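You operate a simulated robot arm through the tools that you are given. There is no shell and no other tool. Be economical: measure what you need, move in short steps, check, and stop when the job is done.

The job below is to be done with a simulated two-armed robot. You get a single attempt, and the scene is never put back.

JOB
Switch the big motor off, hang the red padlock on its peg, then fit and clamp the grey plug.
Fine: the plug in the brass gland, the gland's green knob tight, in that order.

The check looks at the end state, three seconds after you hand in, the way a careful person would. Anything else that was tipped, shoved, dropped, spilled or broken makes it a failure.

ROBOT AND FRAMES
Two 7-joint arms with three-finger grippers on one trunk, on a base that drives. Base frame: it is fixed to the floor where the robot stands at the start and does not move with it; the origin is under the middle of the robot, x ahead of it, y to its left, z up. Units: m, rad, N and s.
The left shoulder is at the start at [0.042, 0.154, 1.007], the right one opposite. With the tool pointing down near the work surface each hand reaches from about 0.1 to 0.58 m from the robot's upright axis, wherever it stands, measured 20 degrees to its own side. Places, roughly: brass gland [0.5, 0.3, 0.8]; green knob [0.4, 0.3, 0.8]; motor box [0.5, 0, 0.8]; motor switch [0.4, 0, 0.9]; peg of the motor box [0.4, 0, 0.9]. Payload 2.69 kg a hand.
The TCP of each hand is the grasp point between the finger pads, 0.029 m short of the fingertips. In the tool frame z runs along the fingers and y along their closing line. Largest opening 0.12 m; the body of the gripper starts 0.078 m behind the TCP.
Orientation is that of the tool frame in the base frame, as a unit quaternion [x, y, z, w]. With the fingers straight down and closing along the base's y, the tool's x points along the base's -x, its y along +y and its z along -z.

CONTROLS
- The arms move only by the tool step_arm. It takes "left_increments", "right_increments" or both (then of equal length, played together; a hand with none holds still); each is one flat list of numbers, 7 for each row, row after row: the gripper command, from -1 (shut) to 1 (fully open), values between in proportion, then the shift along the tool's x, y, z in m, then the turn, a rotation vector about the tool's x, y, z in degrees. In form: [grip, dx, dy, dz, rx, ry, rz, grip, dx, dy, dz, rx, ry, rz, ...]. A call has 1 to 12 rows; each row is the pose to reach, as a shift and turn from the pose commanded when the call began, along the tool's axes at that moment. Rows are played at 5 a second. More than 0.05 m and 0.15 rad between two rows, or a gripper value outside its range, and nothing of the call is played. A pose out of reach is approached as far as the arm can. The call stops where the force on the tool passes 40 N (or 10 N more than at its start, if that is more) or the arm is blocked; 0.2 s more then pass. The fingers move at their own pace and stop on an object; they squeeze with about 22 N. The grip force told is the motor's: it shows also when the fingers shut on nothing. Time passes only in rows, and 0.2 s behind the last, so rows that repeat a pose let the fingers close. It gives the time, the measured TCP pose, the force on the tool (base axes), the opening and the grip force at its end, in the units of the frame above (readings bear some noise), with the torque about the TCP (base axes, N m) and any sound that the robot's microphone picked up, and new pictures: "show" is both (left out), scene, wrist or none (wrist: the cameras of the hands that moved).
- Cameras (640 x 400 px; columns grow to the right, rows downward): "scene" is now at [0.1583, 0.0106, 1.1927]; the picture's right is [0.06, -1.00, 0.00], its down [-0.29, -0.02, -0.96] and it looks along [0.96, 0.06, -0.29] (base axes); focal length 214 px, centre (320, 200). "left" rides on the left gripper at [0.063, 0, -0.104] in its tool frame; the picture's right is [-0.01, 1.00, 0.00], its down [-0.83, 0.00, -0.56] and it looks along [-0.56, 0.00, 0.83] (tool axes); focal length 275 px, centre (320, 200). "right" rides on the right gripper at [0.063, 0, -0.104] in its tool frame; the picture's right is [0.00, 1.00, 0.00], its down [-0.83, 0.00, -0.56] and it looks along [-0.56, 0.00, 0.83] (tool axes); focal length 275 px, centre (320, 200). There is no depth. A picture from a camera that has moved, and an enlarged one, comes with that camera's place and axes in the base frame and with its lens. The place of the scene camera against the robot may be out by one fixed shift of up to 0.012 m in any direction.
- move_column(by): slides the trunk up (or, below 0, down) by that many m; the arms and the scene camera ride with it, the base frame stays. It gives what a move gives, with no picture.
- roll_base(legs): drives the robot by 1 to 6 legs, each [ahead, left, turn to the left] in m, m and rad, along the robot's own axes; the way and the turn of a leg run together, so that a leg with both is an arc; at most 1.5 m and 3.142 rad a leg. The arms and the cameras ride along, it lands a little off, and it stops where it bumps. It gives what a move gives, and a new picture of the scene camera.
- pan_tilt(pan, tilt): turns the head with the scene camera to pan (to the left, within 1.396 rad either way) and tilt (down, from -0.506 to 1.204), counted from straight ahead of the robot. It gives what a move gives, and a new picture of the scene camera.
- zoom(camera, box): a new picture of the part [left, top, right, bottom] of that camera's present view, enlarged. No time passes.
- close_job(): hands the job in; it is judged then, once.

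Go step by step. Nothing tells you exact positions but the pictures and the camera data: compare them with the known pose of the tool, close in by small moves and look again before you grip or let go. The budget is 120 turns and 260 pictures, counting those below and the enlarged ones. Unless the task says otherwise, let go and move clear before handing in, and close with one line.

The tools are called after "Request:" as name(argument=value, ...) on one line, values as JSON. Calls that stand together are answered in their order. step_arm: Moves the arms, as the interface text tells. Its arguments: {"type":"object","properties":{"left_increments":{"type":"array","items":{"type":"number"}},"right_increments":{"type":"array","items":{"type":"number"}},"show":{"type":"string","enum":["both","scene","wrist","none"]}},"required":[]} The other tools are called the same way: move_column (by) slides the trunk up or down; roll_base (legs) drives the base; pan_tilt (pan, tilt) turns the head that bears the scene camera; zoom (camera, box) takes an enlarged picture of a part of a camera's view; close_job () hands the job in.

At the start:

```text
t: 0.0
left_tcp_pos: [0.4009, 0.3011, 1.045]
left_ee_rot: [-0.002, 1.0, 0.0, 0.001]
left_contact_force: [0.0, -0.3, -0.2]
left_wrist_torque: [-0.02, 0.04, 0.01]
left_finger_gap: 0.1201
left_gripper_force: 0.1
right_tcp_pos: [0.2793, -0.0284, 1.1338]
right_ee_rot: [0.0, 1.0, 0.0, -0.001]
right_contact_force: [-0.6, -0.2, 0.4]
right_wrist_torque: [-0.03, 0.01, 0.01]
right_finger_gap: 0.1199
right_gripper_force: 0.0
trunk travel left (down, up): [-0.375, 0.063]
robot x, y, heading: [0.0002, 0.0025, -0.001]
head pan, tilt: [0.059, 0.291]
```

scene: 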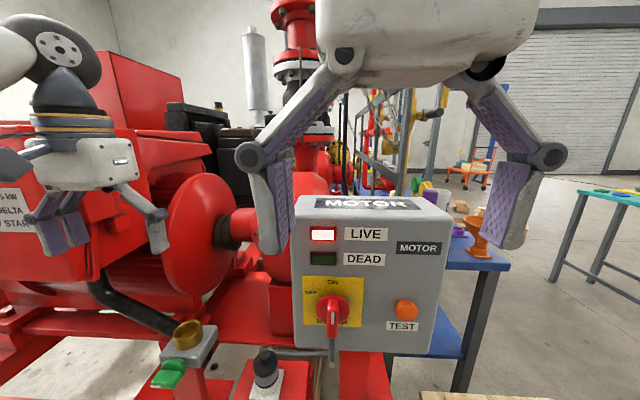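
right: 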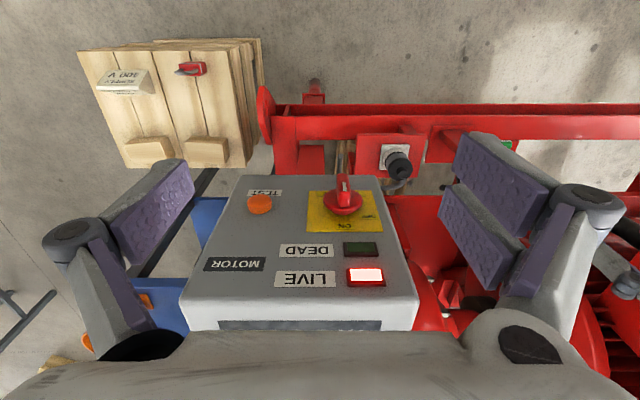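
left: 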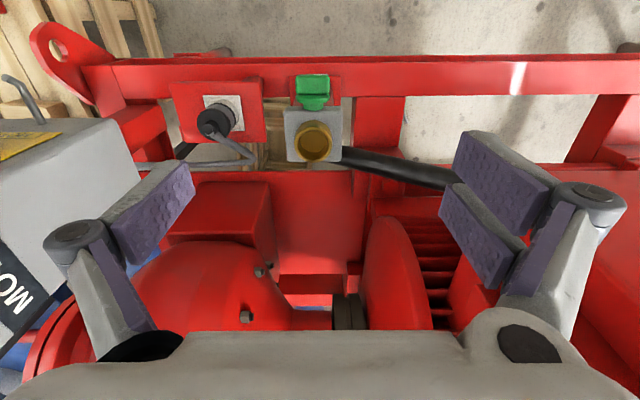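

I see the motor box with its red rotary switch (LIVE lit), a brass gland with a green knob to the left, a plug with a dark tip beside it, and a padlock on the crate at the right. I'll look closer before moving anything.

Request:
zoom(camera="scene", box=[280, 180, 460, 380])

Request:
zoom(camera="right", box=[80, 30, 280, 180])

Request:
zoom(camera="left", box=[160, 60, 380, 200])

Request:
pan_tilt(pan=0.0, tilt=0.9)

```text
2.00 times, centred on (370, 280) of scene
camera zoom: at [0.1583, 0.0106, 1.1927], right [0.06, -1.0, 0.0], down [-0.29, -0.02, -0.96], along [0.96, 0.06, -0.29], focal length 429 px, centre (220, 40)
```

zoom: 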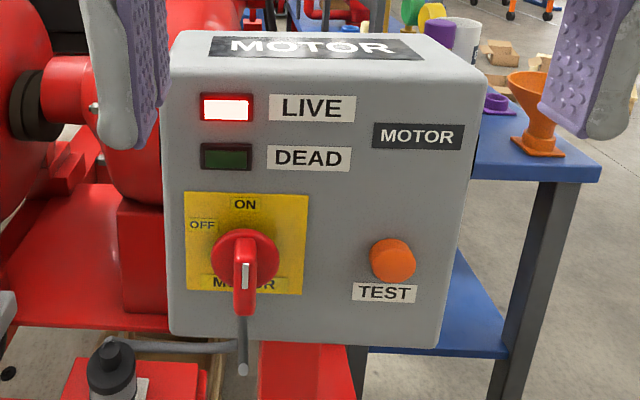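

```text
2.67 times, centred on (180, 105) of right
camera zoom: at [0.2164, -0.028, 1.238], right [0.0, 1.0, 0.0], down [0.83, 0.0, 0.56], along [0.56, 0.0, -0.83], focal length 734 px, centre (693, 453)
```

zoom: 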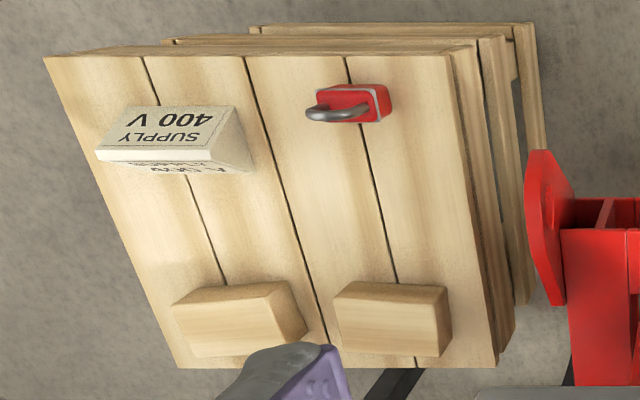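

```text
2.86 times, centred on (270, 130) of left
camera zoom: at [0.3384, 0.3021, 1.1499], right [0.0, 1.0, 0.0], down [0.83, 0.0, 0.56], along [0.56, 0.0, -0.83], focal length 786 px, centre (463, 400)
```

zoom: 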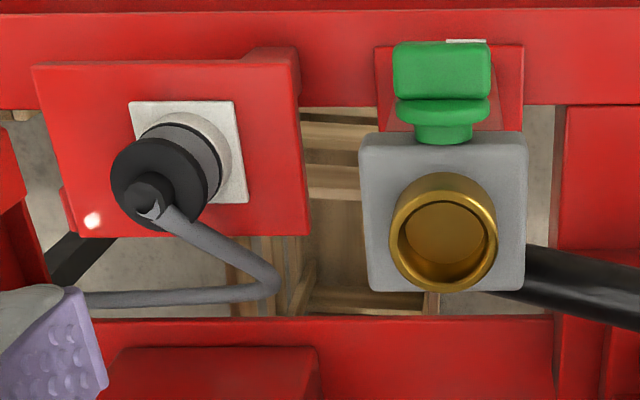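

```text
t: 1.0
left_tcp_pos: [0.4016, 0.3024, 1.0445]
left_ee_rot: [-0.001, 1.0, 0.0, 0.0]
left_contact_force: [0.2, -0.6, -0.3]
left_wrist_torque: [-0.02, 0.03, 0.0]
left_finger_gap: 0.12
left_gripper_force: 0.0
right_tcp_pos: [0.2831, -0.0295, 1.1308]
right_ee_rot: [0.004, 1.0, 0.001, -0.001]
right_contact_force: [55.8, -13.9, -24.7]
right_wrist_torque: [1.85, 4.46, 1.78]
right_finger_gap: 0.12
right_gripper_force: 0.1
trunk travel left (down, up): [-0.375, 0.063]
robot x, y, heading: [0.0013, -0.0005, -0.004]
head pan, tilt: [0.0, 0.901]
camera scene: at [0.156, 0.0078, 1.173], right [0.03, -1.0, 0.0], down [-0.48, -0.01, -0.88], along [0.88, 0.03, -0.48], focal length 214 px, centre (320, 200)
```

scene: 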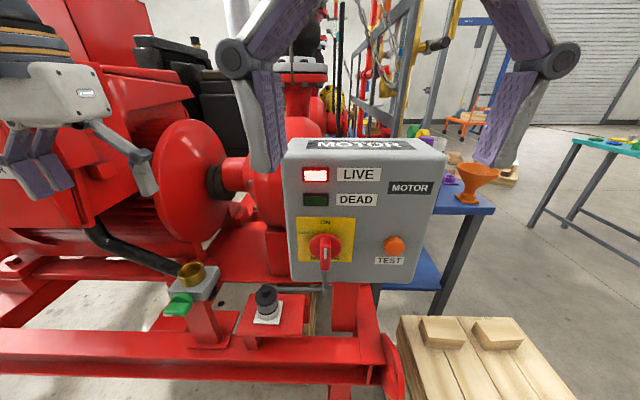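

The head ran into the right hand (55 N). I'll bring the head back up and then move the right hand clear to the right.

Request:
pan_tilt(pan=0.0, tilt=0.3)

Request:
step_arm(right_increments=[1, 0, -0.04, 0, 0, 0, 0, 1, 0, -0.08, 0, 0, 0, 0, 1, 0, -0.12, 0, 0, 0, 0, 1, 0, -0.16, 0, 0, 0, 0, 1, 0, -0.2, 0, 0, 0, 0, 1, 0, -0.24, 0, 0, 0, 0, 1, 0, -0.28, 0, 0, 0, 0], show="wrist")

Request:
pan_tilt(pan=0.0, tilt=0.8)

```text
t: 2.0
left_tcp_pos: [0.4028, 0.3011, 1.046]
left_ee_rot: [-0.001, 1.0, 0.0, 0.001]
left_contact_force: [-0.1, -0.6, -0.2]
left_wrist_torque: [0.02, 0.0, 0.06]
left_finger_gap: 0.1198
left_gripper_force: 0.0
right_tcp_pos: [0.2785, -0.0282, 1.1333]
right_ee_rot: [-0.001, 1.0, 0.0, 0.0]
right_contact_force: [0.2, -0.4, -0.8]
right_wrist_torque: [0.0, 0.01, -0.01]
right_finger_gap: 0.1199
right_gripper_force: 0.0
trunk travel left (down, up): [-0.375, 0.063]
robot x, y, heading: [-0.0031, 0.0025, 0.003]
head pan, tilt: [0.0, 0.3]
camera scene: at [0.1583, 0.005, 1.1919], right [0.0, -1.0, 0.0], down [-0.3, 0.0, -0.96], along [0.96, 0.0, -0.3], focal length 214 px, centre (320, 200)
```

scene: 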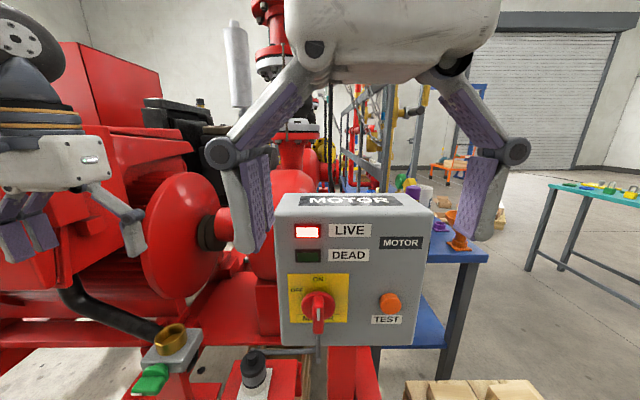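

```text
t: 3.6
left_tcp_pos: [0.4033, 0.3007, 1.0454]
left_ee_rot: [-0.001, 1.0, 0.0, 0.0]
left_contact_force: [0.0, 0.1, -0.4]
left_wrist_torque: [0.03, 0.0, 0.02]
left_finger_gap: 0.1199
left_gripper_force: 0.1
right_tcp_pos: [0.3097, -0.2678, 1.0767]
right_ee_rot: [0.0, 1.0, 0.0, 0.001]
right_contact_force: [-0.3, 0.8, -0.3]
right_wrist_torque: [-0.01, 0.02, -0.02]
right_finger_gap: 0.12
right_gripper_force: 0.1
right hand out of reach, approached as far as the arm can: row 4, 5, 6, 7
trunk travel left (down, up): [-0.375, 0.063]
robot x, y, heading: [0.0011, -0.0007, -0.001]
head pan, tilt: [0.0, 0.3]
camera right: at [0.2467, -0.267, 1.1803], right [0.0, 1.0, 0.0], down [0.83, 0.0, 0.56], along [0.56, 0.0, -0.83], focal length 275 px, centre (320, 200)
```

right: 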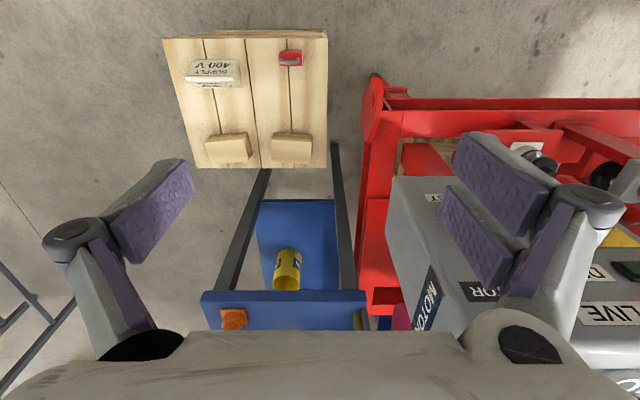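

```text
t: 4.5
left_tcp_pos: [0.402, 0.3015, 1.0462]
left_ee_rot: [0.0, 1.0, 0.001, 0.001]
left_contact_force: [-0.2, 0.4, -0.1]
left_wrist_torque: [0.01, 0.0, 0.0]
left_finger_gap: 0.1199
left_gripper_force: 0.1
right_tcp_pos: [0.3104, -0.2673, 1.0764]
right_ee_rot: [0.0, 1.0, 0.001, 0.0]
right_contact_force: [0.5, -0.8, -0.2]
right_wrist_torque: [0.02, 0.02, 0.01]
right_finger_gap: 0.1202
right_gripper_force: 0.0
trunk travel left (down, up): [-0.375, 0.063]
robot x, y, heading: [-0.0018, -0.0022, -0.002]
head pan, tilt: [0.0, 0.799]
camera scene: at [0.1457, 0.005, 1.1475], right [0.0, -1.0, 0.0], down [-0.72, 0.0, -0.7], along [0.7, 0.0, -0.72], focal length 214 px, centre (320, 200)
```

scene: 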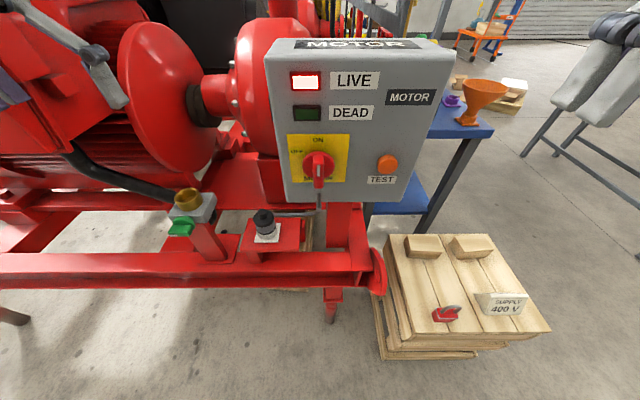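

Request:
zoom(camera="scene", box=[260, 120, 380, 220])

Request:
zoom(camera="scene", box=[150, 180, 310, 280])

Request:
zoom(camera="scene", box=[400, 270, 560, 370])

Request:
zoom(camera="right", box=[160, 20, 340, 180])

```text
4.00 times, centred on (320, 170) of scene
camera zoom: at [0.1457, 0.005, 1.1475], right [0.0, -1.0, 0.0], down [-0.72, 0.0, -0.7], along [0.7, 0.0, -0.72], focal length 858 px, centre (320, 320)
```

zoom: 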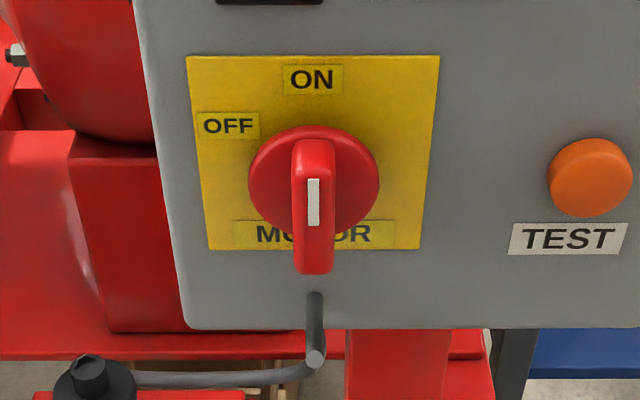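

```text
4.00 times, centred on (230, 230) of scene
camera zoom: at [0.1457, 0.005, 1.1475], right [0.0, -1.0, 0.0], down [-0.72, 0.0, -0.7], along [0.7, 0.0, -0.72], focal length 858 px, centre (680, 80)
```

zoom: 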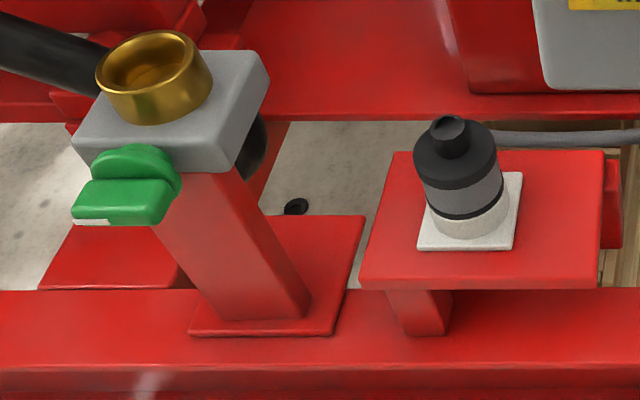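

```text
4.00 times, centred on (480, 320) of scene
camera zoom: at [0.1457, 0.005, 1.1475], right [0.0, -1.0, 0.0], down [-0.72, 0.0, -0.7], along [0.7, 0.0, -0.72], focal length 858 px, centre (-320, -280)
```

zoom: 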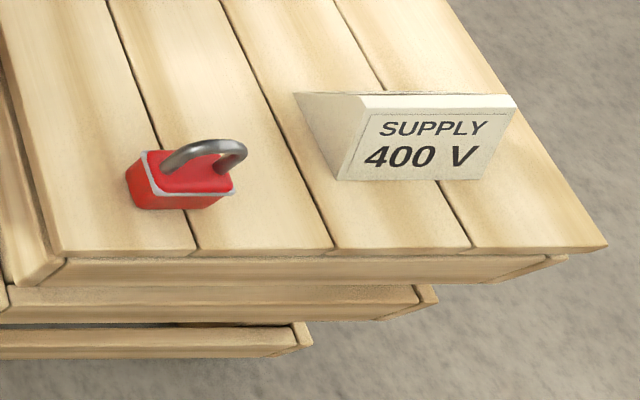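

```text
2.50 times, centred on (250, 100) of right
camera zoom: at [0.2463, -0.266, 1.1809], right [0.0, 1.0, 0.0], down [0.83, 0.0, 0.56], along [0.56, 0.0, -0.83], focal length 688 px, centre (495, 450)
```

zoom: 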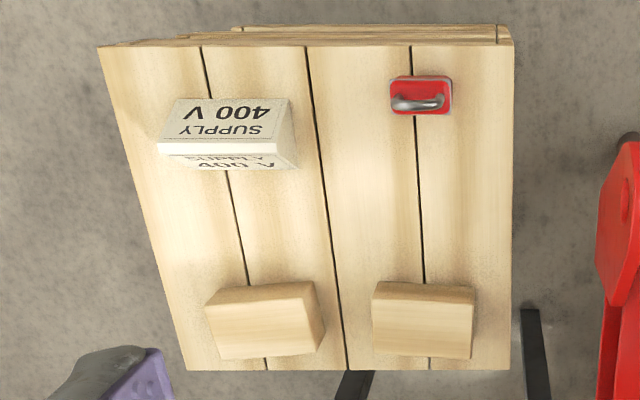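

The switch is a protruding fin that stands upright at ON, so it should turn left to OFF. The peg sticks out below it towards the robot, and the padlock stands upright on the crate. I'll back the base off for room and bring the right tool to horizontal.

Request:
roll_base(legs=[[-0.25, 0, 0]])

Request:
step_arm(right_increments=[1, -0.012, 0, 0, 0, -8.2, 0, 1, -0.024, 0, 0, 0, -16.4, 0, 1, -0.036, 0, 0.01, 0, -24.6, 0, 1, -0.048, 0, 0.02, 0, -32.8, 0, 1, -0.06, 0, 0.03, 0, -41, 0, 1, -0.072, 0.0, 0.04, 0, -49.2, 0, 1, -0.084, 0.0, 0.05, 0, -57.4, 0, 1, -0.096, 0.0, 0.06, 0, -65.6, 0, 1, -0.108, 0.0, 0.07, 0, -73.8, 0, 1, -0.12, 0.0, 0.08, 0, -82, 0, 1, -0.132, 0.0, 0.09, 0, -90, 0], show="both")

```text
t: 6.4
left_tcp_pos: [0.1517, 0.3009, 1.047]
left_ee_rot: [0.001, 1.0, 0.0, 0.0]
left_contact_force: [0.5, 0.0, 0.4]
left_wrist_torque: [0.0, 0.02, 0.01]
left_finger_gap: 0.12
left_gripper_force: 0.0
right_tcp_pos: [0.0591, -0.2676, 1.0772]
right_ee_rot: [0.002, 1.0, 0.001, 0.0]
right_contact_force: [-0.1, -0.5, -0.2]
right_wrist_torque: [0.02, -0.06, -0.01]
right_finger_gap: 0.1203
right_gripper_force: 0.1
trunk travel left (down, up): [-0.375, 0.063]
robot x, y, heading: [-0.2514, -0.0006, -0.004]
head pan, tilt: [0.0, 0.799]
camera scene: at [-0.1042, 0.0049, 1.1476], right [0.0, -1.0, 0.0], down [-0.72, 0.0, -0.7], along [0.7, 0.0, -0.72], focal length 214 px, centre (320, 200)
```

scene: 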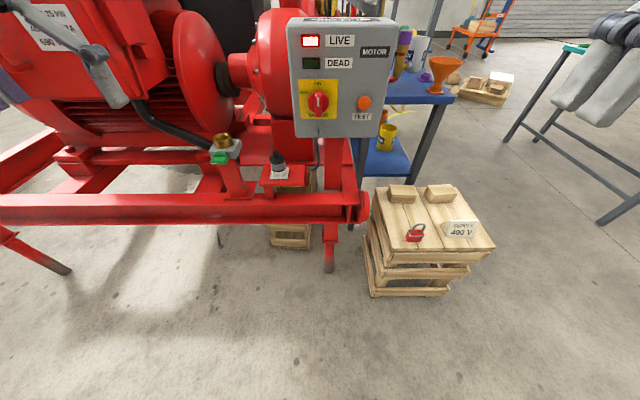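

```text
t: 8.8
left_tcp_pos: [0.1535, 0.3014, 1.0456]
left_ee_rot: [0.001, 1.0, 0.0, 0.0]
left_contact_force: [-0.3, 0.4, 0.5]
left_wrist_torque: [0.01, -0.01, 0.0]
left_finger_gap: 0.1199
left_gripper_force: 0.0
right_tcp_pos: [0.2282, -0.279, 1.0071]
right_ee_rot: [-0.002, 0.761, 0.002, 0.649]
right_contact_force: [-0.8, -0.1, -0.1]
right_wrist_torque: [-0.03, 0.0, 0.01]
right_finger_gap: 0.1197
right_gripper_force: 0.0
right hand out of reach, approached as far as the arm can: row 7, 8, 9, 10, 11
trunk travel left (down, up): [-0.375, 0.063]
robot x, y, heading: [-0.2503, -0.0006, -0.005]
head pan, tilt: [0.0, 0.799]
camera scene: at [-0.1038, 0.005, 1.1475], right [0.0, -1.0, 0.0], down [-0.72, 0.0, -0.7], along [0.7, 0.0, -0.72], focal length 214 px, centre (320, 200)
camera right: at [0.1143, -0.2795, 0.962], right [-0.01, 1.0, 0.0], down [-0.42, 0.0, 0.91], along [0.91, 0.01, 0.42], focal length 275 px, centre (320, 200)
```

scene: 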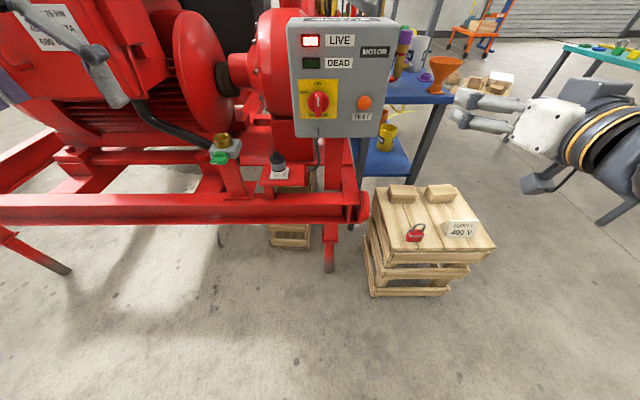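
right: 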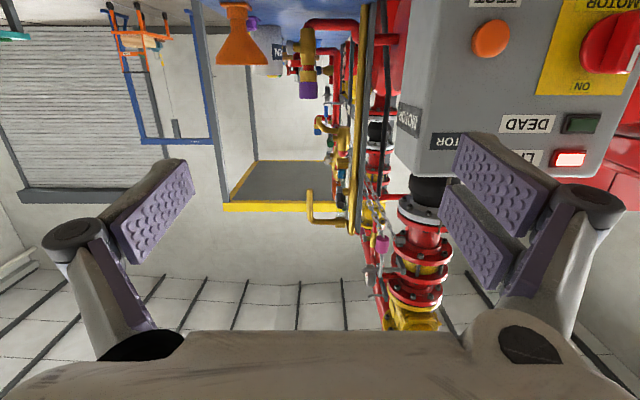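

The right tool is now nearly horizontal. Next I'll move it in front of the switch.

Request:
step_arm(right_increments=[1, 0.007, 0.04, 0.005, 0, -1.5, 0, 1, 0.014, 0.08, 0.01, 0, -3, 0, 1, 0.021, 0.12, 0.015, 0, -4.5, 0, 1, 0.028, 0.16, 0.02, 0, -6, 0, 1, 0.035, 0.2, 0.025, 0, -7.5, 0, 1, 0.042, 0.24, 0.03, 0, -9, 0, 1, 0.05, 0.284, 0.035, 0, -9, 0], show="both")

```text
t: 10.4
left_tcp_pos: [0.1537, 0.3015, 1.0452]
left_ee_rot: [0.0, 1.0, 0.001, 0.0]
left_contact_force: [-0.4, 0.3, 0.2]
left_wrist_torque: [-0.02, -0.01, 0.01]
left_finger_gap: 0.1196
left_gripper_force: 0.1
right_tcp_pos: [0.2513, 0.0064, 0.9521]
right_ee_rot: [-0.001, 0.708, 0.001, 0.706]
right_contact_force: [-0.7, 0.4, -0.8]
right_wrist_torque: [0.03, 0.02, 0.02]
right_finger_gap: 0.1197
right_gripper_force: 0.0
right hand out of reach, approached as far as the arm can: row 1, 2, 3, 4
trunk travel left (down, up): [-0.375, 0.063]
robot x, y, heading: [-0.2473, -0.0012, -0.003]
head pan, tilt: [0.0, 0.799]
camera scene: at [-0.1037, 0.0057, 1.1475], right [0.0, -1.0, 0.0], down [-0.72, 0.0, -0.7], along [0.7, 0.0, -0.72], focal length 214 px, centre (320, 200)
camera right: at [0.1469, 0.0069, 0.8892], right [0.0, 1.0, 0.0], down [-0.55, 0.0, 0.83], along [0.83, 0.0, 0.55], focal length 275 px, centre (320, 200)
```

scene: 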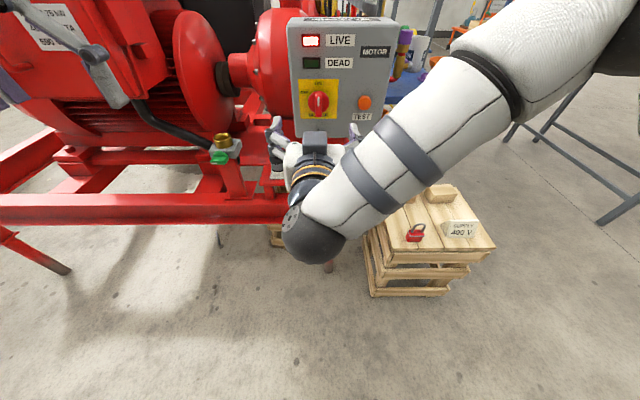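
right: 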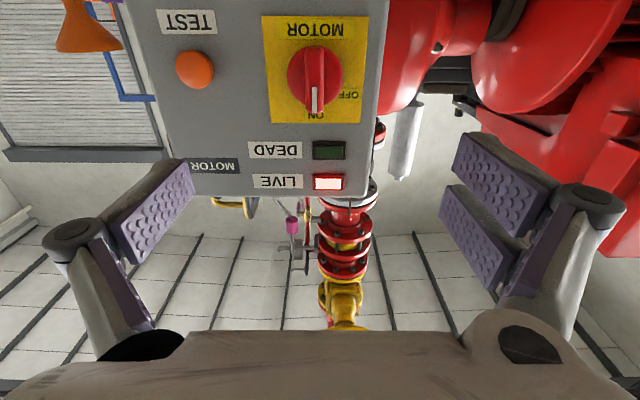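

The tool is horizontal and level with the switch, which I put at y 0.003, z 0.935, with the fin tip near x 0.387. I'll close in partway with a smaller opening.

Request:
step_arm(right_increments=[0.3, 0.008, -0.002, 0.03, 0, 0, 0, 0.0, 0.016, -0.003, 0.06, 0, 0, 0, 0.0, 0.016, -0.003, 0.085, 0, 0, 0], show="both")

Request:
zoom(camera="right", box=[180, 0, 460, 180])

Request:
zoom(camera="scene", box=[240, 20, 420, 160])

```text
t: 11.2
left_tcp_pos: [0.1536, 0.3015, 1.0459]
left_ee_rot: [0.0, 1.0, 0.0, 0.0]
left_contact_force: [0.5, -0.5, 0.0]
left_wrist_torque: [0.0, -0.01, 0.03]
left_finger_gap: 0.1196
left_gripper_force: 0.2
right_tcp_pos: [0.3377, 0.0046, 0.9341]
right_ee_rot: [-0.001, 0.708, 0.001, 0.706]
right_contact_force: [-0.1, 0.1, -0.3]
right_wrist_torque: [0.0, -0.01, -0.06]
right_finger_gap: 0.0598
right_gripper_force: 0.1
trunk travel left (down, up): [-0.375, 0.063]
robot x, y, heading: [-0.2489, -0.0005, -0.003]
head pan, tilt: [0.0, 0.799]
camera scene: at [-0.1034, 0.005, 1.1474], right [0.0, -1.0, 0.0], down [-0.72, 0.0, -0.7], along [0.7, 0.0, -0.72], focal length 214 px, centre (320, 200)
camera right: at [0.2327, 0.0049, 0.8723], right [0.0, 1.0, 0.0], down [-0.55, 0.0, 0.83], along [0.83, 0.01, 0.55], focal length 275 px, centre (320, 200)
```

scene: 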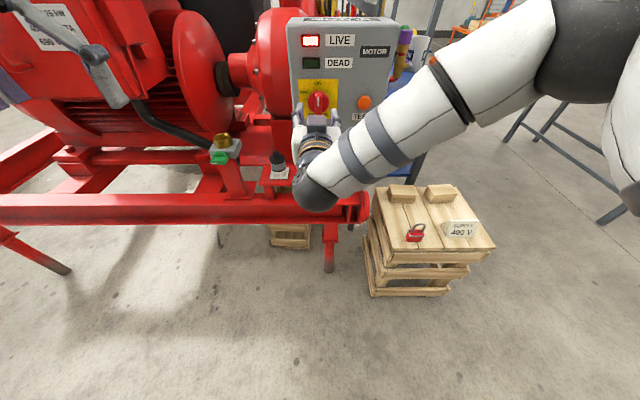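
right: 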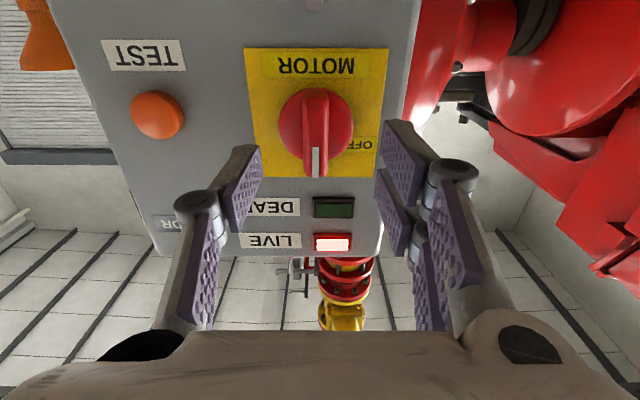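

```text
2.22 times, centred on (320, 90) of right
camera zoom: at [0.2327, 0.0049, 0.8723], right [0.0, 1.0, 0.0], down [-0.55, 0.0, 0.83], along [0.83, 0.01, 0.55], focal length 612 px, centre (320, 444)
```

zoom: 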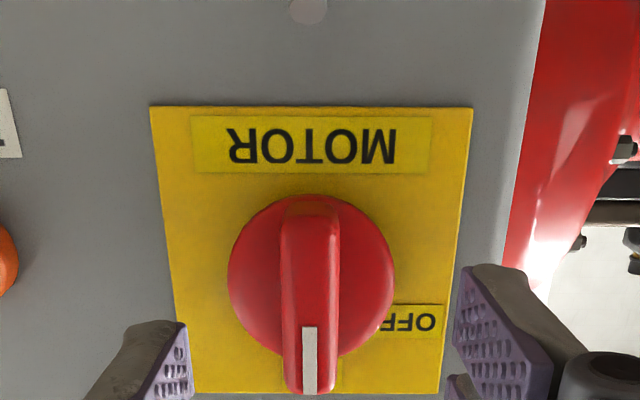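

```text
2.86 times, centred on (330, 90) of scene
camera zoom: at [-0.1034, 0.005, 1.1474], right [0.0, -1.0, 0.0], down [-0.72, 0.0, -0.7], along [0.7, 0.0, -0.72], focal length 613 px, centre (291, 514)
```

zoom: 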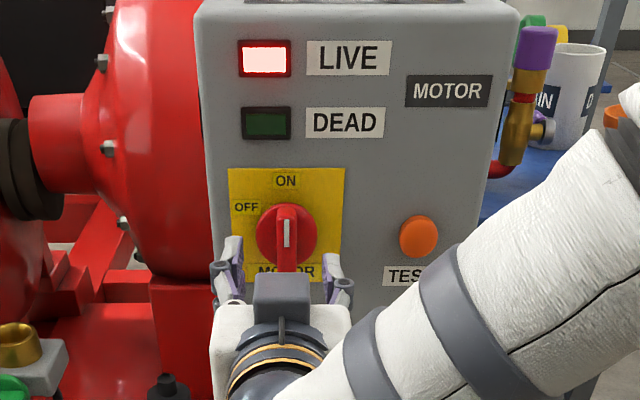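

The fin sits centred between the fingers. I'll advance and grip it.

Request:
step_arm(right_increments=[0.0, 0, -0.001, 0.025, 0, 0, 0, 0.0, 0, -0.001, 0.045, 0, 0, 0, -1, 0, -0.001, 0.045, 0, 0, 0, -1, 0, -0.001, 0.045, 0, 0, 0], show="wrist")

```text
t: 12.2
left_tcp_pos: [0.1536, 0.3013, 1.0457]
left_ee_rot: [0.0, 1.0, 0.0, 0.0]
left_contact_force: [0.2, -0.5, 0.3]
left_wrist_torque: [0.0, 0.0, 0.02]
left_finger_gap: 0.12
left_gripper_force: 0.2
right_tcp_pos: [0.3818, 0.003, 0.9355]
right_ee_rot: [-0.001, 0.708, 0.002, 0.706]
right_contact_force: [0.7, -4.9, 0.0]
right_wrist_torque: [-0.03, 0.09, -0.14]
right_finger_gap: 0.0159
right_gripper_force: 41.7
trunk travel left (down, up): [-0.375, 0.063]
robot x, y, heading: [-0.2511, -0.0015, -0.004]
head pan, tilt: [0.0, 0.799]
camera right: at [0.2775, 0.0026, 0.873], right [0.0, 1.0, 0.0], down [-0.55, 0.0, 0.83], along [0.83, 0.0, 0.55], focal length 275 px, centre (320, 200)
```

right: 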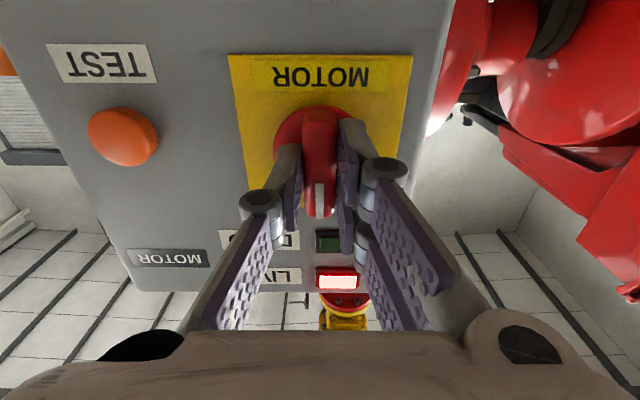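

I have the fin in the grip. I'll turn it left step by step.

Request:
step_arm(right_increments=[-1, 0, -0.001, 0, 0, 0, -8, -1, 0, -0.001, 0, 0, 0, -16, -1, 0, -0.001, 0, 0, 0, -24, -1, 0, -0.001, 0, 0, 0, -32, -1, 0, -0.001, 0, 0, 0, -40, -1, 0, -0.001, 0, 0, 0, -48], show="both")

```text
t: 13.6
left_tcp_pos: [0.1541, 0.3023, 1.0442]
left_ee_rot: [0.001, 1.0, -0.001, 0.0]
left_contact_force: [0.1, -0.1, -0.7]
left_wrist_torque: [-0.03, 0.02, 0.0]
left_finger_gap: 0.1202
left_gripper_force: 0.0
right_tcp_pos: [0.3821, 0.0029, 0.9344]
right_ee_rot: [-0.291, 0.646, -0.286, 0.645]
right_contact_force: [7.3, 9.5, 2.8]
right_wrist_torque: [-0.03, 0.24, -0.19]
right_finger_gap: 0.0156
right_gripper_force: 42.2
trunk travel left (down, up): [-0.375, 0.063]
robot x, y, heading: [-0.2463, 0.0013, 0.001]
head pan, tilt: [0.0, 0.799]
camera scene: at [-0.1029, 0.006, 1.1474], right [0.0, -1.0, 0.0], down [-0.72, 0.0, -0.7], along [0.7, 0.0, -0.72], focal length 214 px, centre (320, 200)
camera right: at [0.2779, -0.0447, 0.8941], right [-0.01, 0.66, -0.75], down [-0.56, 0.62, 0.55], along [0.83, 0.42, 0.37], focal length 275 px, centre (320, 200)
```

scene: 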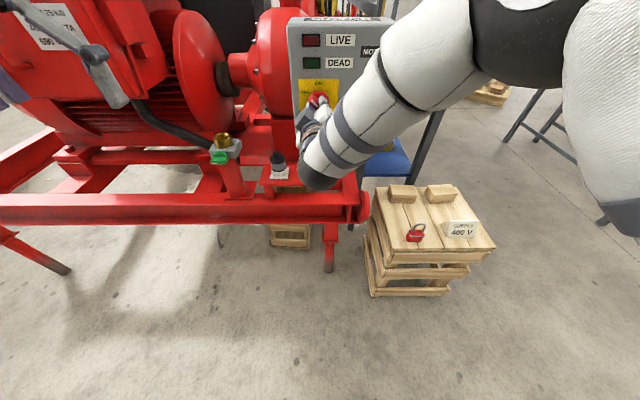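
right: 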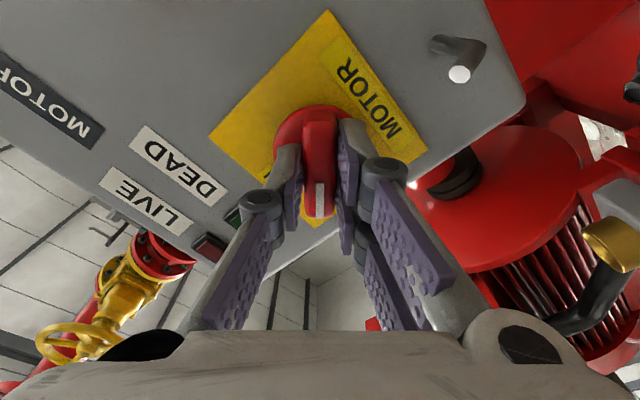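

LIVE has gone dark but DEAD isn't visibly lit yet, so I'll keep turning.

Request:
step_arm(right_increments=[-1, 0, 0, 0, 0, 0, -7, -1, 0, 0, 0, 0, 0, -14, -1, 0, 0, 0, 0, 0, -21], show="scene")

Request:
zoom(camera="scene", box=[280, 10, 400, 130])

```text
t: 14.4
left_tcp_pos: [0.1557, 0.3034, 1.0445]
left_ee_rot: [0.001, 1.0, 0.0, 0.0]
left_contact_force: [0.4, 0.2, -0.6]
left_wrist_torque: [0.0, 0.02, 0.02]
left_finger_gap: 0.12
left_gripper_force: 0.0
right_tcp_pos: [0.3834, 0.0014, 0.9352]
right_ee_rot: [-0.404, 0.582, -0.399, 0.582]
right_contact_force: [11.3, 14.0, 2.6]
right_wrist_torque: [0.03, 0.05, -0.25]
right_finger_gap: 0.0158
right_gripper_force: 41.6
trunk travel left (down, up): [-0.375, 0.063]
robot x, y, heading: [-0.2521, 0.0026, 0.003]
head pan, tilt: [0.0, 0.799]
camera scene: at [-0.1026, 0.0065, 1.1473], right [0.0, -1.0, 0.0], down [-0.72, 0.0, -0.7], along [0.7, 0.0, -0.72], focal length 214 px, centre (320, 200)
```

scene: 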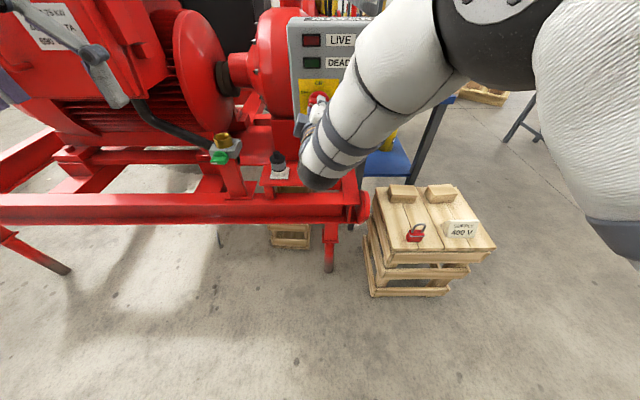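

```text
3.33 times, centred on (340, 70) of scene
camera zoom: at [-0.1026, 0.0065, 1.1473], right [0.0, -1.0, 0.0], down [-0.72, 0.0, -0.7], along [0.7, 0.0, -0.72], focal length 715 px, centre (253, 633)
```

zoom: 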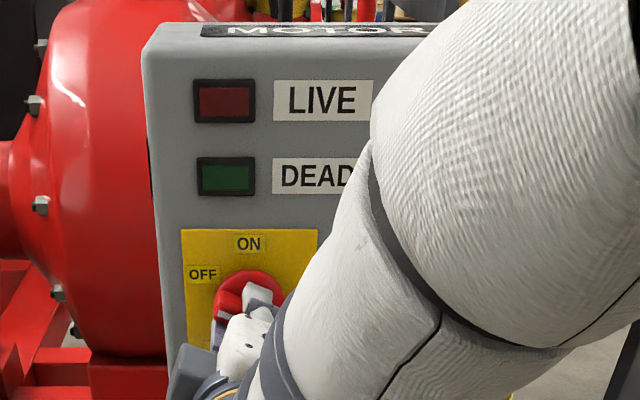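

Request:
step_arm(right_increments=[-1, 0, 0, 0, 0, 0, -7, -1, 0, 0, 0, 0, 0, -14, -1, 0, 0, 0, 0, 0, -21], show="both")

Request:
zoom(camera="scene", box=[280, 10, 400, 130])

```text
t: 15.2
left_tcp_pos: [0.1557, 0.3019, 1.0451]
left_ee_rot: [0.0, 1.0, -0.001, 0.001]
left_contact_force: [0.1, 0.3, 0.5]
left_wrist_torque: [-0.01, 0.02, 0.0]
left_finger_gap: 0.12
left_gripper_force: 0.1
right_tcp_pos: [0.3826, 0.0016, 0.9358]
right_ee_rot: [0.504, -0.498, 0.499, -0.499]
right_contact_force: [16.4, 15.8, 3.4]
right_wrist_torque: [0.18, -0.12, -0.28]
right_finger_gap: 0.016
right_gripper_force: 41.5
trunk travel left (down, up): [-0.375, 0.063]
robot x, y, heading: [-0.249, -0.0006, -0.003]
head pan, tilt: [0.0, 0.799]
camera scene: at [-0.102, 0.0069, 1.1473], right [0.0, -1.0, 0.0], down [-0.72, 0.0, -0.7], along [0.7, 0.0, -0.72], focal length 214 px, centre (320, 200)
camera right: at [0.2781, -0.0606, 0.9364], right [0.0, -0.01, -1.0], down [-0.56, 0.83, 0.0], along [0.83, 0.56, -0.01], focal length 275 px, centre (320, 200)
```

scene: 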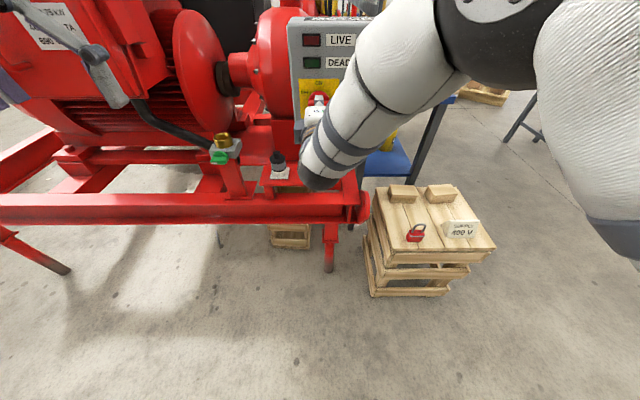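
right: 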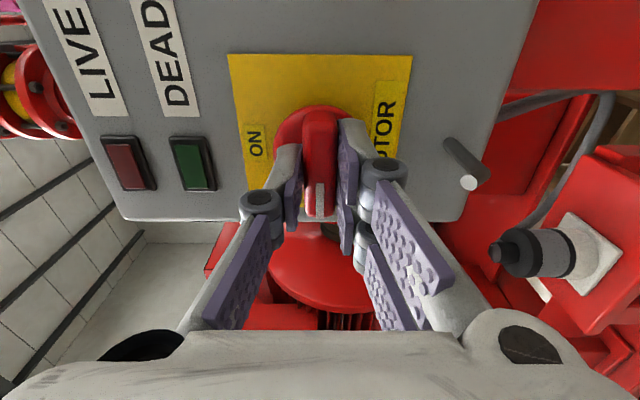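

```text
3.33 times, centred on (340, 70) of scene
camera zoom: at [-0.102, 0.0069, 1.1473], right [0.0, -1.0, 0.0], down [-0.72, 0.0, -0.7], along [0.7, 0.0, -0.72], focal length 715 px, centre (253, 633)
```

zoom: 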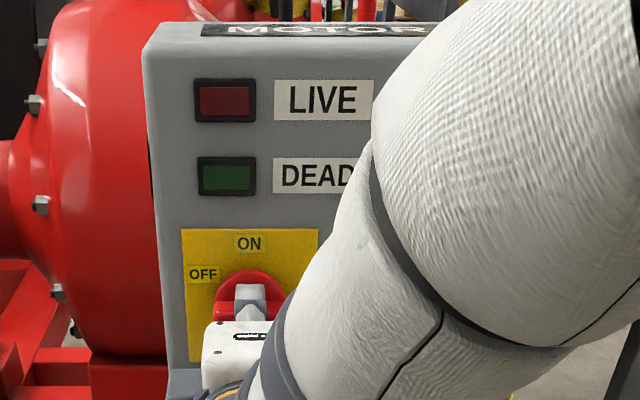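

The handle is turned 90° to the left and LIVE is off. I'll let go, back away and look.

Request:
step_arm(right_increments=[0, 0, 0, 0, 0, 0, 0, 0, 0, 0, 0, 0, 0, 0, 0, 0, 0, -0.05, 0, 0, 0, 0, 0, 0, -0.1, 0, 0, 0], show="both")

```text
t: 16.2
left_tcp_pos: [0.1536, 0.3006, 1.0435]
left_ee_rot: [0.0, 1.0, 0.0, 0.0]
left_contact_force: [1.2, 0.4, 0.0]
left_wrist_torque: [-0.02, -0.03, -0.02]
left_finger_gap: 0.12
left_gripper_force: 0.0
right_tcp_pos: [0.2804, -0.0034, 0.9306]
right_ee_rot: [-0.501, 0.507, -0.495, 0.497]
right_contact_force: [-0.3, 0.7, -0.1]
right_wrist_torque: [0.01, 0.02, -0.01]
right_finger_gap: 0.0598
right_gripper_force: 0.1
trunk travel left (down, up): [-0.375, 0.063]
robot x, y, heading: [-0.2521, 0.0021, -0.004]
head pan, tilt: [0.0, 0.799]
camera scene: at [-0.0984, 0.0036, 1.1573], right [-0.02, -1.0, 0.0], down [-0.62, 0.01, -0.78], along [0.78, -0.01, -0.62], focal length 214 px, centre (320, 200)
camera right: at [0.1755, -0.0651, 0.9337], right [-0.02, 0.0, -1.0], down [-0.55, 0.83, 0.01], along [0.83, 0.55, -0.01], focal length 275 px, centre (320, 200)
```

scene: 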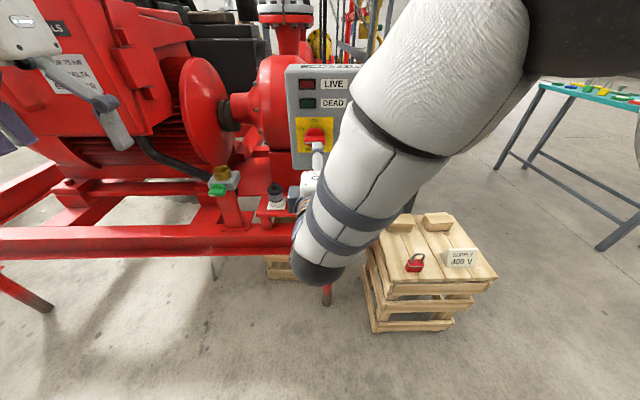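
right: 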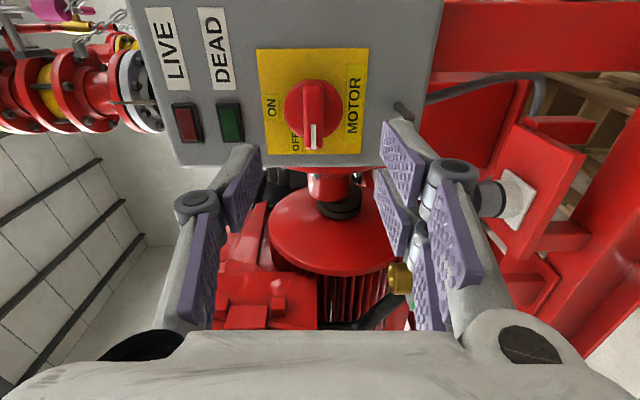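

The switch points to OFF. I'll unwind the wrist and move the right hand off to the right and down, clear of the head and box.

Request:
step_arm(right_increments=[0.5, 0.02, 0.005, 0, 0, 0, 8, 0.5, 0.04, 0.01, 0, 0, 0, 16, 0.5, 0.06, 0.015, 0, 0, 0, 24, 0.5, 0.08, 0.02, 0, 0, 0, 32, 0.5, 0.1, 0.025, 0, 0, 0, 40, 0.5, 0.12, 0.03, 0, 0, 0, 48, 0.5, 0.14, 0.04, 0, 0, 0, 56, 0.5, 0.16, 0.05, 0, 0, 0, 64, 0.5, 0.18, 0.06, 0, 0, 0, 72, 0.5, 0.2, 0.07, 0, 0, 0, 80, 0.5, 0.22, 0.08, 0, 0, 0, 88, 0.5, 0.25, 0.09, 0, 0, 0, 90], show="scene")

Request:
zoom(camera="scene", box=[280, 20, 380, 150])

Request:
zoom(camera="scene", box=[370, 180, 500, 280])

```text
t: 18.8
left_tcp_pos: [0.1545, 0.3008, 1.045]
left_ee_rot: [0.002, 1.0, 0.0, 0.001]
left_contact_force: [-0.1, -0.3, -0.9]
left_wrist_torque: [0.01, 0.01, -0.01]
left_finger_gap: 0.1202
left_gripper_force: 0.1
right_tcp_pos: [0.281, -0.1503, 0.8646]
right_ee_rot: [0.013, 0.712, -0.024, 0.702]
right_contact_force: [-0.3, -0.2, 0.2]
right_wrist_torque: [0.0, -0.01, -0.01]
right_finger_gap: 0.0901
right_gripper_force: 0.0
right hand out of reach, approached as far as the arm can: row 9, 10, 11, 12
trunk travel left (down, up): [-0.375, 0.063]
robot x, y, heading: [-0.2478, -0.0006, -0.002]
head pan, tilt: [0.0, 0.799]
camera scene: at [-0.1034, 0.0046, 1.1474], right [0.0, -1.0, 0.0], down [-0.72, 0.0, -0.7], along [0.7, 0.0, -0.72], focal length 214 px, centre (320, 200)
```

scene: 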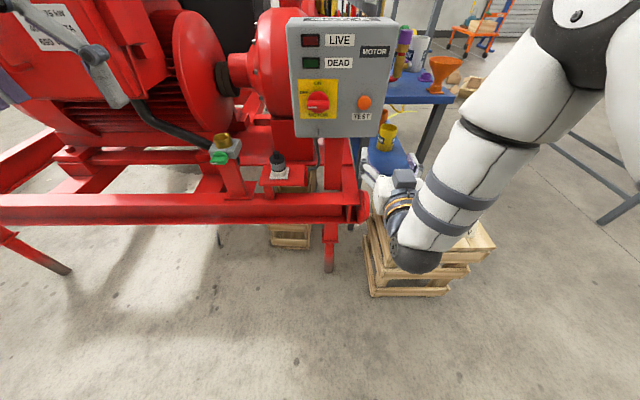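

```text
3.08 times, centred on (330, 85) of scene
camera zoom: at [-0.1034, 0.0046, 1.1474], right [0.0, -1.0, 0.0], down [-0.72, 0.0, -0.7], along [0.7, 0.0, -0.72], focal length 660 px, centre (289, 554)
```

zoom: 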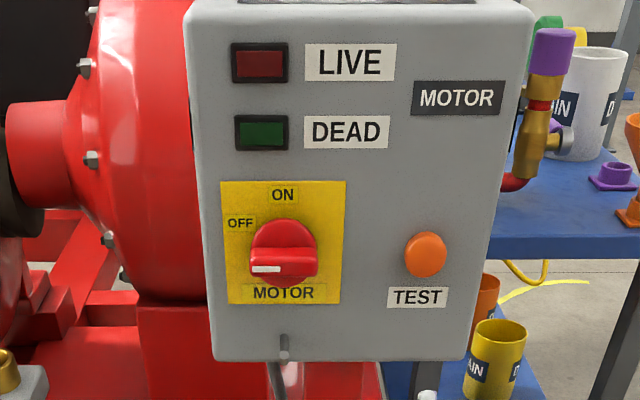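

```text
4.00 times, centred on (435, 230) of scene
camera zoom: at [-0.1034, 0.0046, 1.1474], right [0.0, -1.0, 0.0], down [-0.72, 0.0, -0.7], along [0.7, 0.0, -0.72], focal length 858 px, centre (-140, 80)
```

zoom: 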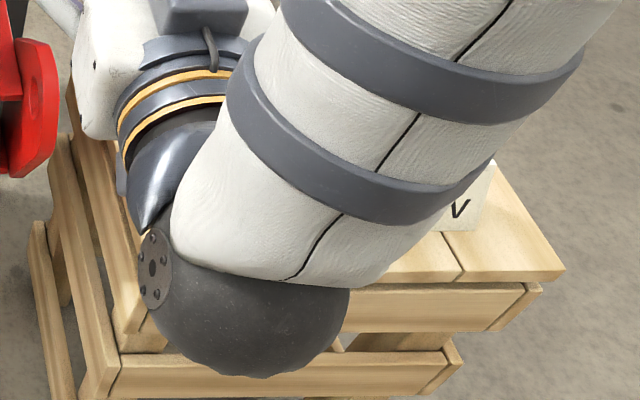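

The switch is OFF with LIVE dark. The padlock triangulates to about (0.317, −0.32, 0.56) on the crate. I'll pitch the right tool about 30° below horizontal, shift the base and lower the trunk.

Request:
step_arm(right_increments=[1, 0, 0, -0.02, 0, 7.5, 0, 1, 0, 0, -0.04, 0, 15, 0, 1, 0, 0, -0.06, 0, 22.5, 0, 1, 0, 0, -0.08, 0, 30, 0], show="none")

Request:
roll_base(legs=[[0, -0.1, 0]])

Request:
roll_base(legs=[[0.1, 0, 0]])

Request:
move_column(by=-0.2)

```text
t: 19.8
left_tcp_pos: [0.1533, 0.3012, 1.0452]
left_ee_rot: [0.001, 1.0, 0.0, 0.001]
left_contact_force: [-1.3, 0.4, -0.2]
left_wrist_torque: [0.04, 0.0, -0.01]
left_finger_gap: 0.1199
left_gripper_force: 0.1
right_tcp_pos: [0.1998, -0.1458, 0.864]
right_ee_rot: [0.018, 0.869, -0.02, 0.494]
right_contact_force: [-0.1, 0.0, -0.1]
right_wrist_torque: [0.01, -0.03, -0.01]
right_finger_gap: 0.1202
right_gripper_force: 0.0
trunk travel left (down, up): [-0.375, 0.063]
robot x, y, heading: [-0.2512, -0.0033, -0.006]
head pan, tilt: [0.0, 0.799]
```

```text
t: 21.2
left_tcp_pos: [0.1541, 0.1993, 1.0454]
left_ee_rot: [0.0, 1.0, 0.0, 0.001]
left_contact_force: [0.5, 0.1, 0.1]
left_wrist_torque: [0.06, 0.03, 0.0]
left_finger_gap: 0.1201
left_gripper_force: 0.0
right_tcp_pos: [0.2002, -0.2465, 0.864]
right_ee_rot: [0.019, 0.869, -0.021, 0.494]
right_contact_force: [0.5, -0.8, -0.1]
right_wrist_torque: [0.03, 0.02, 0.04]
right_finger_gap: 0.1202
right_gripper_force: 0.0
trunk travel left (down, up): [-0.375, 0.063]
robot x, y, heading: [-0.2471, -0.1022, -0.002]
head pan, tilt: [0.0, 0.799]
camera scene: at [-0.1039, -0.0959, 1.1475], right [0.0, -1.0, 0.0], down [-0.72, 0.0, -0.7], along [0.7, 0.0, -0.72], focal length 214 px, centre (320, 200)
```

scene: 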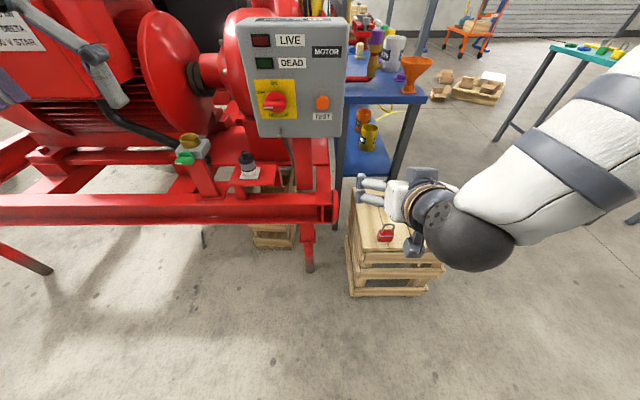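

```text
t: 22.4
left_tcp_pos: [0.2547, 0.2005, 1.0455]
left_ee_rot: [0.001, 1.0, 0.0, 0.0]
left_contact_force: [0.0, 0.8, -0.8]
left_wrist_torque: [0.0, 0.0, 0.03]
left_finger_gap: 0.12
left_gripper_force: 0.1
right_tcp_pos: [0.3, -0.2466, 0.863]
right_ee_rot: [0.018, 0.869, -0.02, 0.494]
right_contact_force: [0.0, 0.1, -0.8]
right_wrist_torque: [0.0, -0.03, -0.02]
right_finger_gap: 0.12
right_gripper_force: 0.1
trunk travel left (down, up): [-0.375, 0.063]
robot x, y, heading: [-0.1541, -0.098, -0.004]
head pan, tilt: [0.0, 0.799]
camera scene: at [-0.0034, -0.0956, 1.1473], right [0.0, -1.0, 0.0], down [-0.72, 0.0, -0.7], along [0.7, 0.0, -0.72], focal length 214 px, centre (320, 200)
```

scene: 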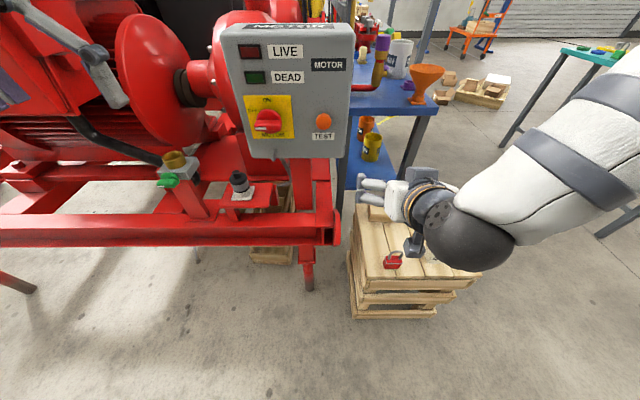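

```text
t: 24.5
left_tcp_pos: [0.2698, 0.2005, 0.8209]
left_ee_rot: [0.0, 0.999, -0.001, -0.037]
left_contact_force: [-0.4, 0.5, 0.3]
left_wrist_torque: [-0.02, 0.01, -0.03]
left_finger_gap: 0.12
left_gripper_force: 0.0
right_tcp_pos: [0.2919, -0.2453, 0.5851]
right_ee_rot: [0.016, 0.918, -0.022, 0.397]
right_contact_force: [-0.4, 0.1, -0.1]
right_wrist_torque: [0.04, -0.04, 0.01]
right_finger_gap: 0.1199
right_gripper_force: 0.0
trunk travel left (down, up): [-0.175, 0.263]
robot x, y, heading: [-0.1526, -0.0988, -0.004]
head pan, tilt: [0.0, 0.799]
```

The column move also changed the right hand's pose. I'll hold still one moment and look.

Request:
step_arm(right_increments=[1, 0, 0, 0, 0, 0, 0], show="both")

```text
t: 24.9
left_tcp_pos: [0.2684, 0.2013, 0.8209]
left_ee_rot: [0.001, 0.999, 0.0, -0.037]
left_contact_force: [0.4, 0.5, -0.4]
left_wrist_torque: [0.05, -0.01, 0.02]
left_finger_gap: 0.1198
left_gripper_force: 0.2
right_tcp_pos: [0.2929, -0.2459, 0.5835]
right_ee_rot: [0.016, 0.917, -0.022, 0.397]
right_contact_force: [-0.3, 0.9, 0.4]
right_wrist_torque: [0.01, 0.02, -0.04]
right_finger_gap: 0.1201
right_gripper_force: 0.1
trunk travel left (down, up): [-0.175, 0.263]
robot x, y, heading: [-0.1501, -0.1021, -0.004]
head pan, tilt: [0.0, 0.799]
camera scene: at [0.0583, -0.0958, 0.9373], right [0.0, -1.0, 0.0], down [-0.72, 0.0, -0.7], along [0.7, 0.0, -0.72], focal length 214 px, centre (320, 200)
camera right: at [0.173, -0.2398, 0.6102], right [0.04, 1.0, -0.03], down [0.16, 0.02, 0.99], along [0.99, -0.05, -0.16], focal length 275 px, centre (320, 200)
```

scene: 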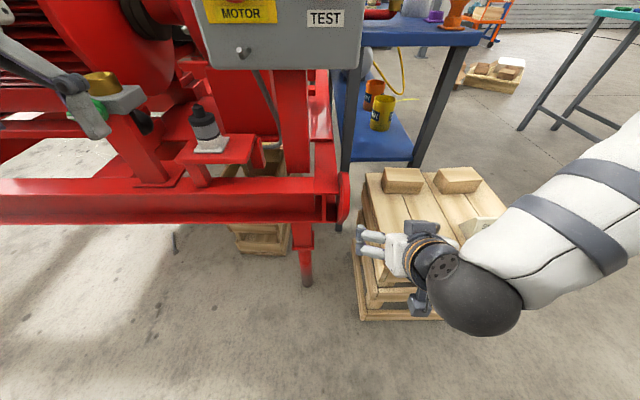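
right: 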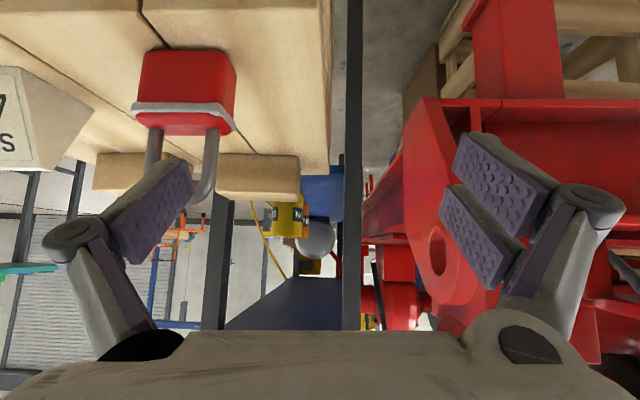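

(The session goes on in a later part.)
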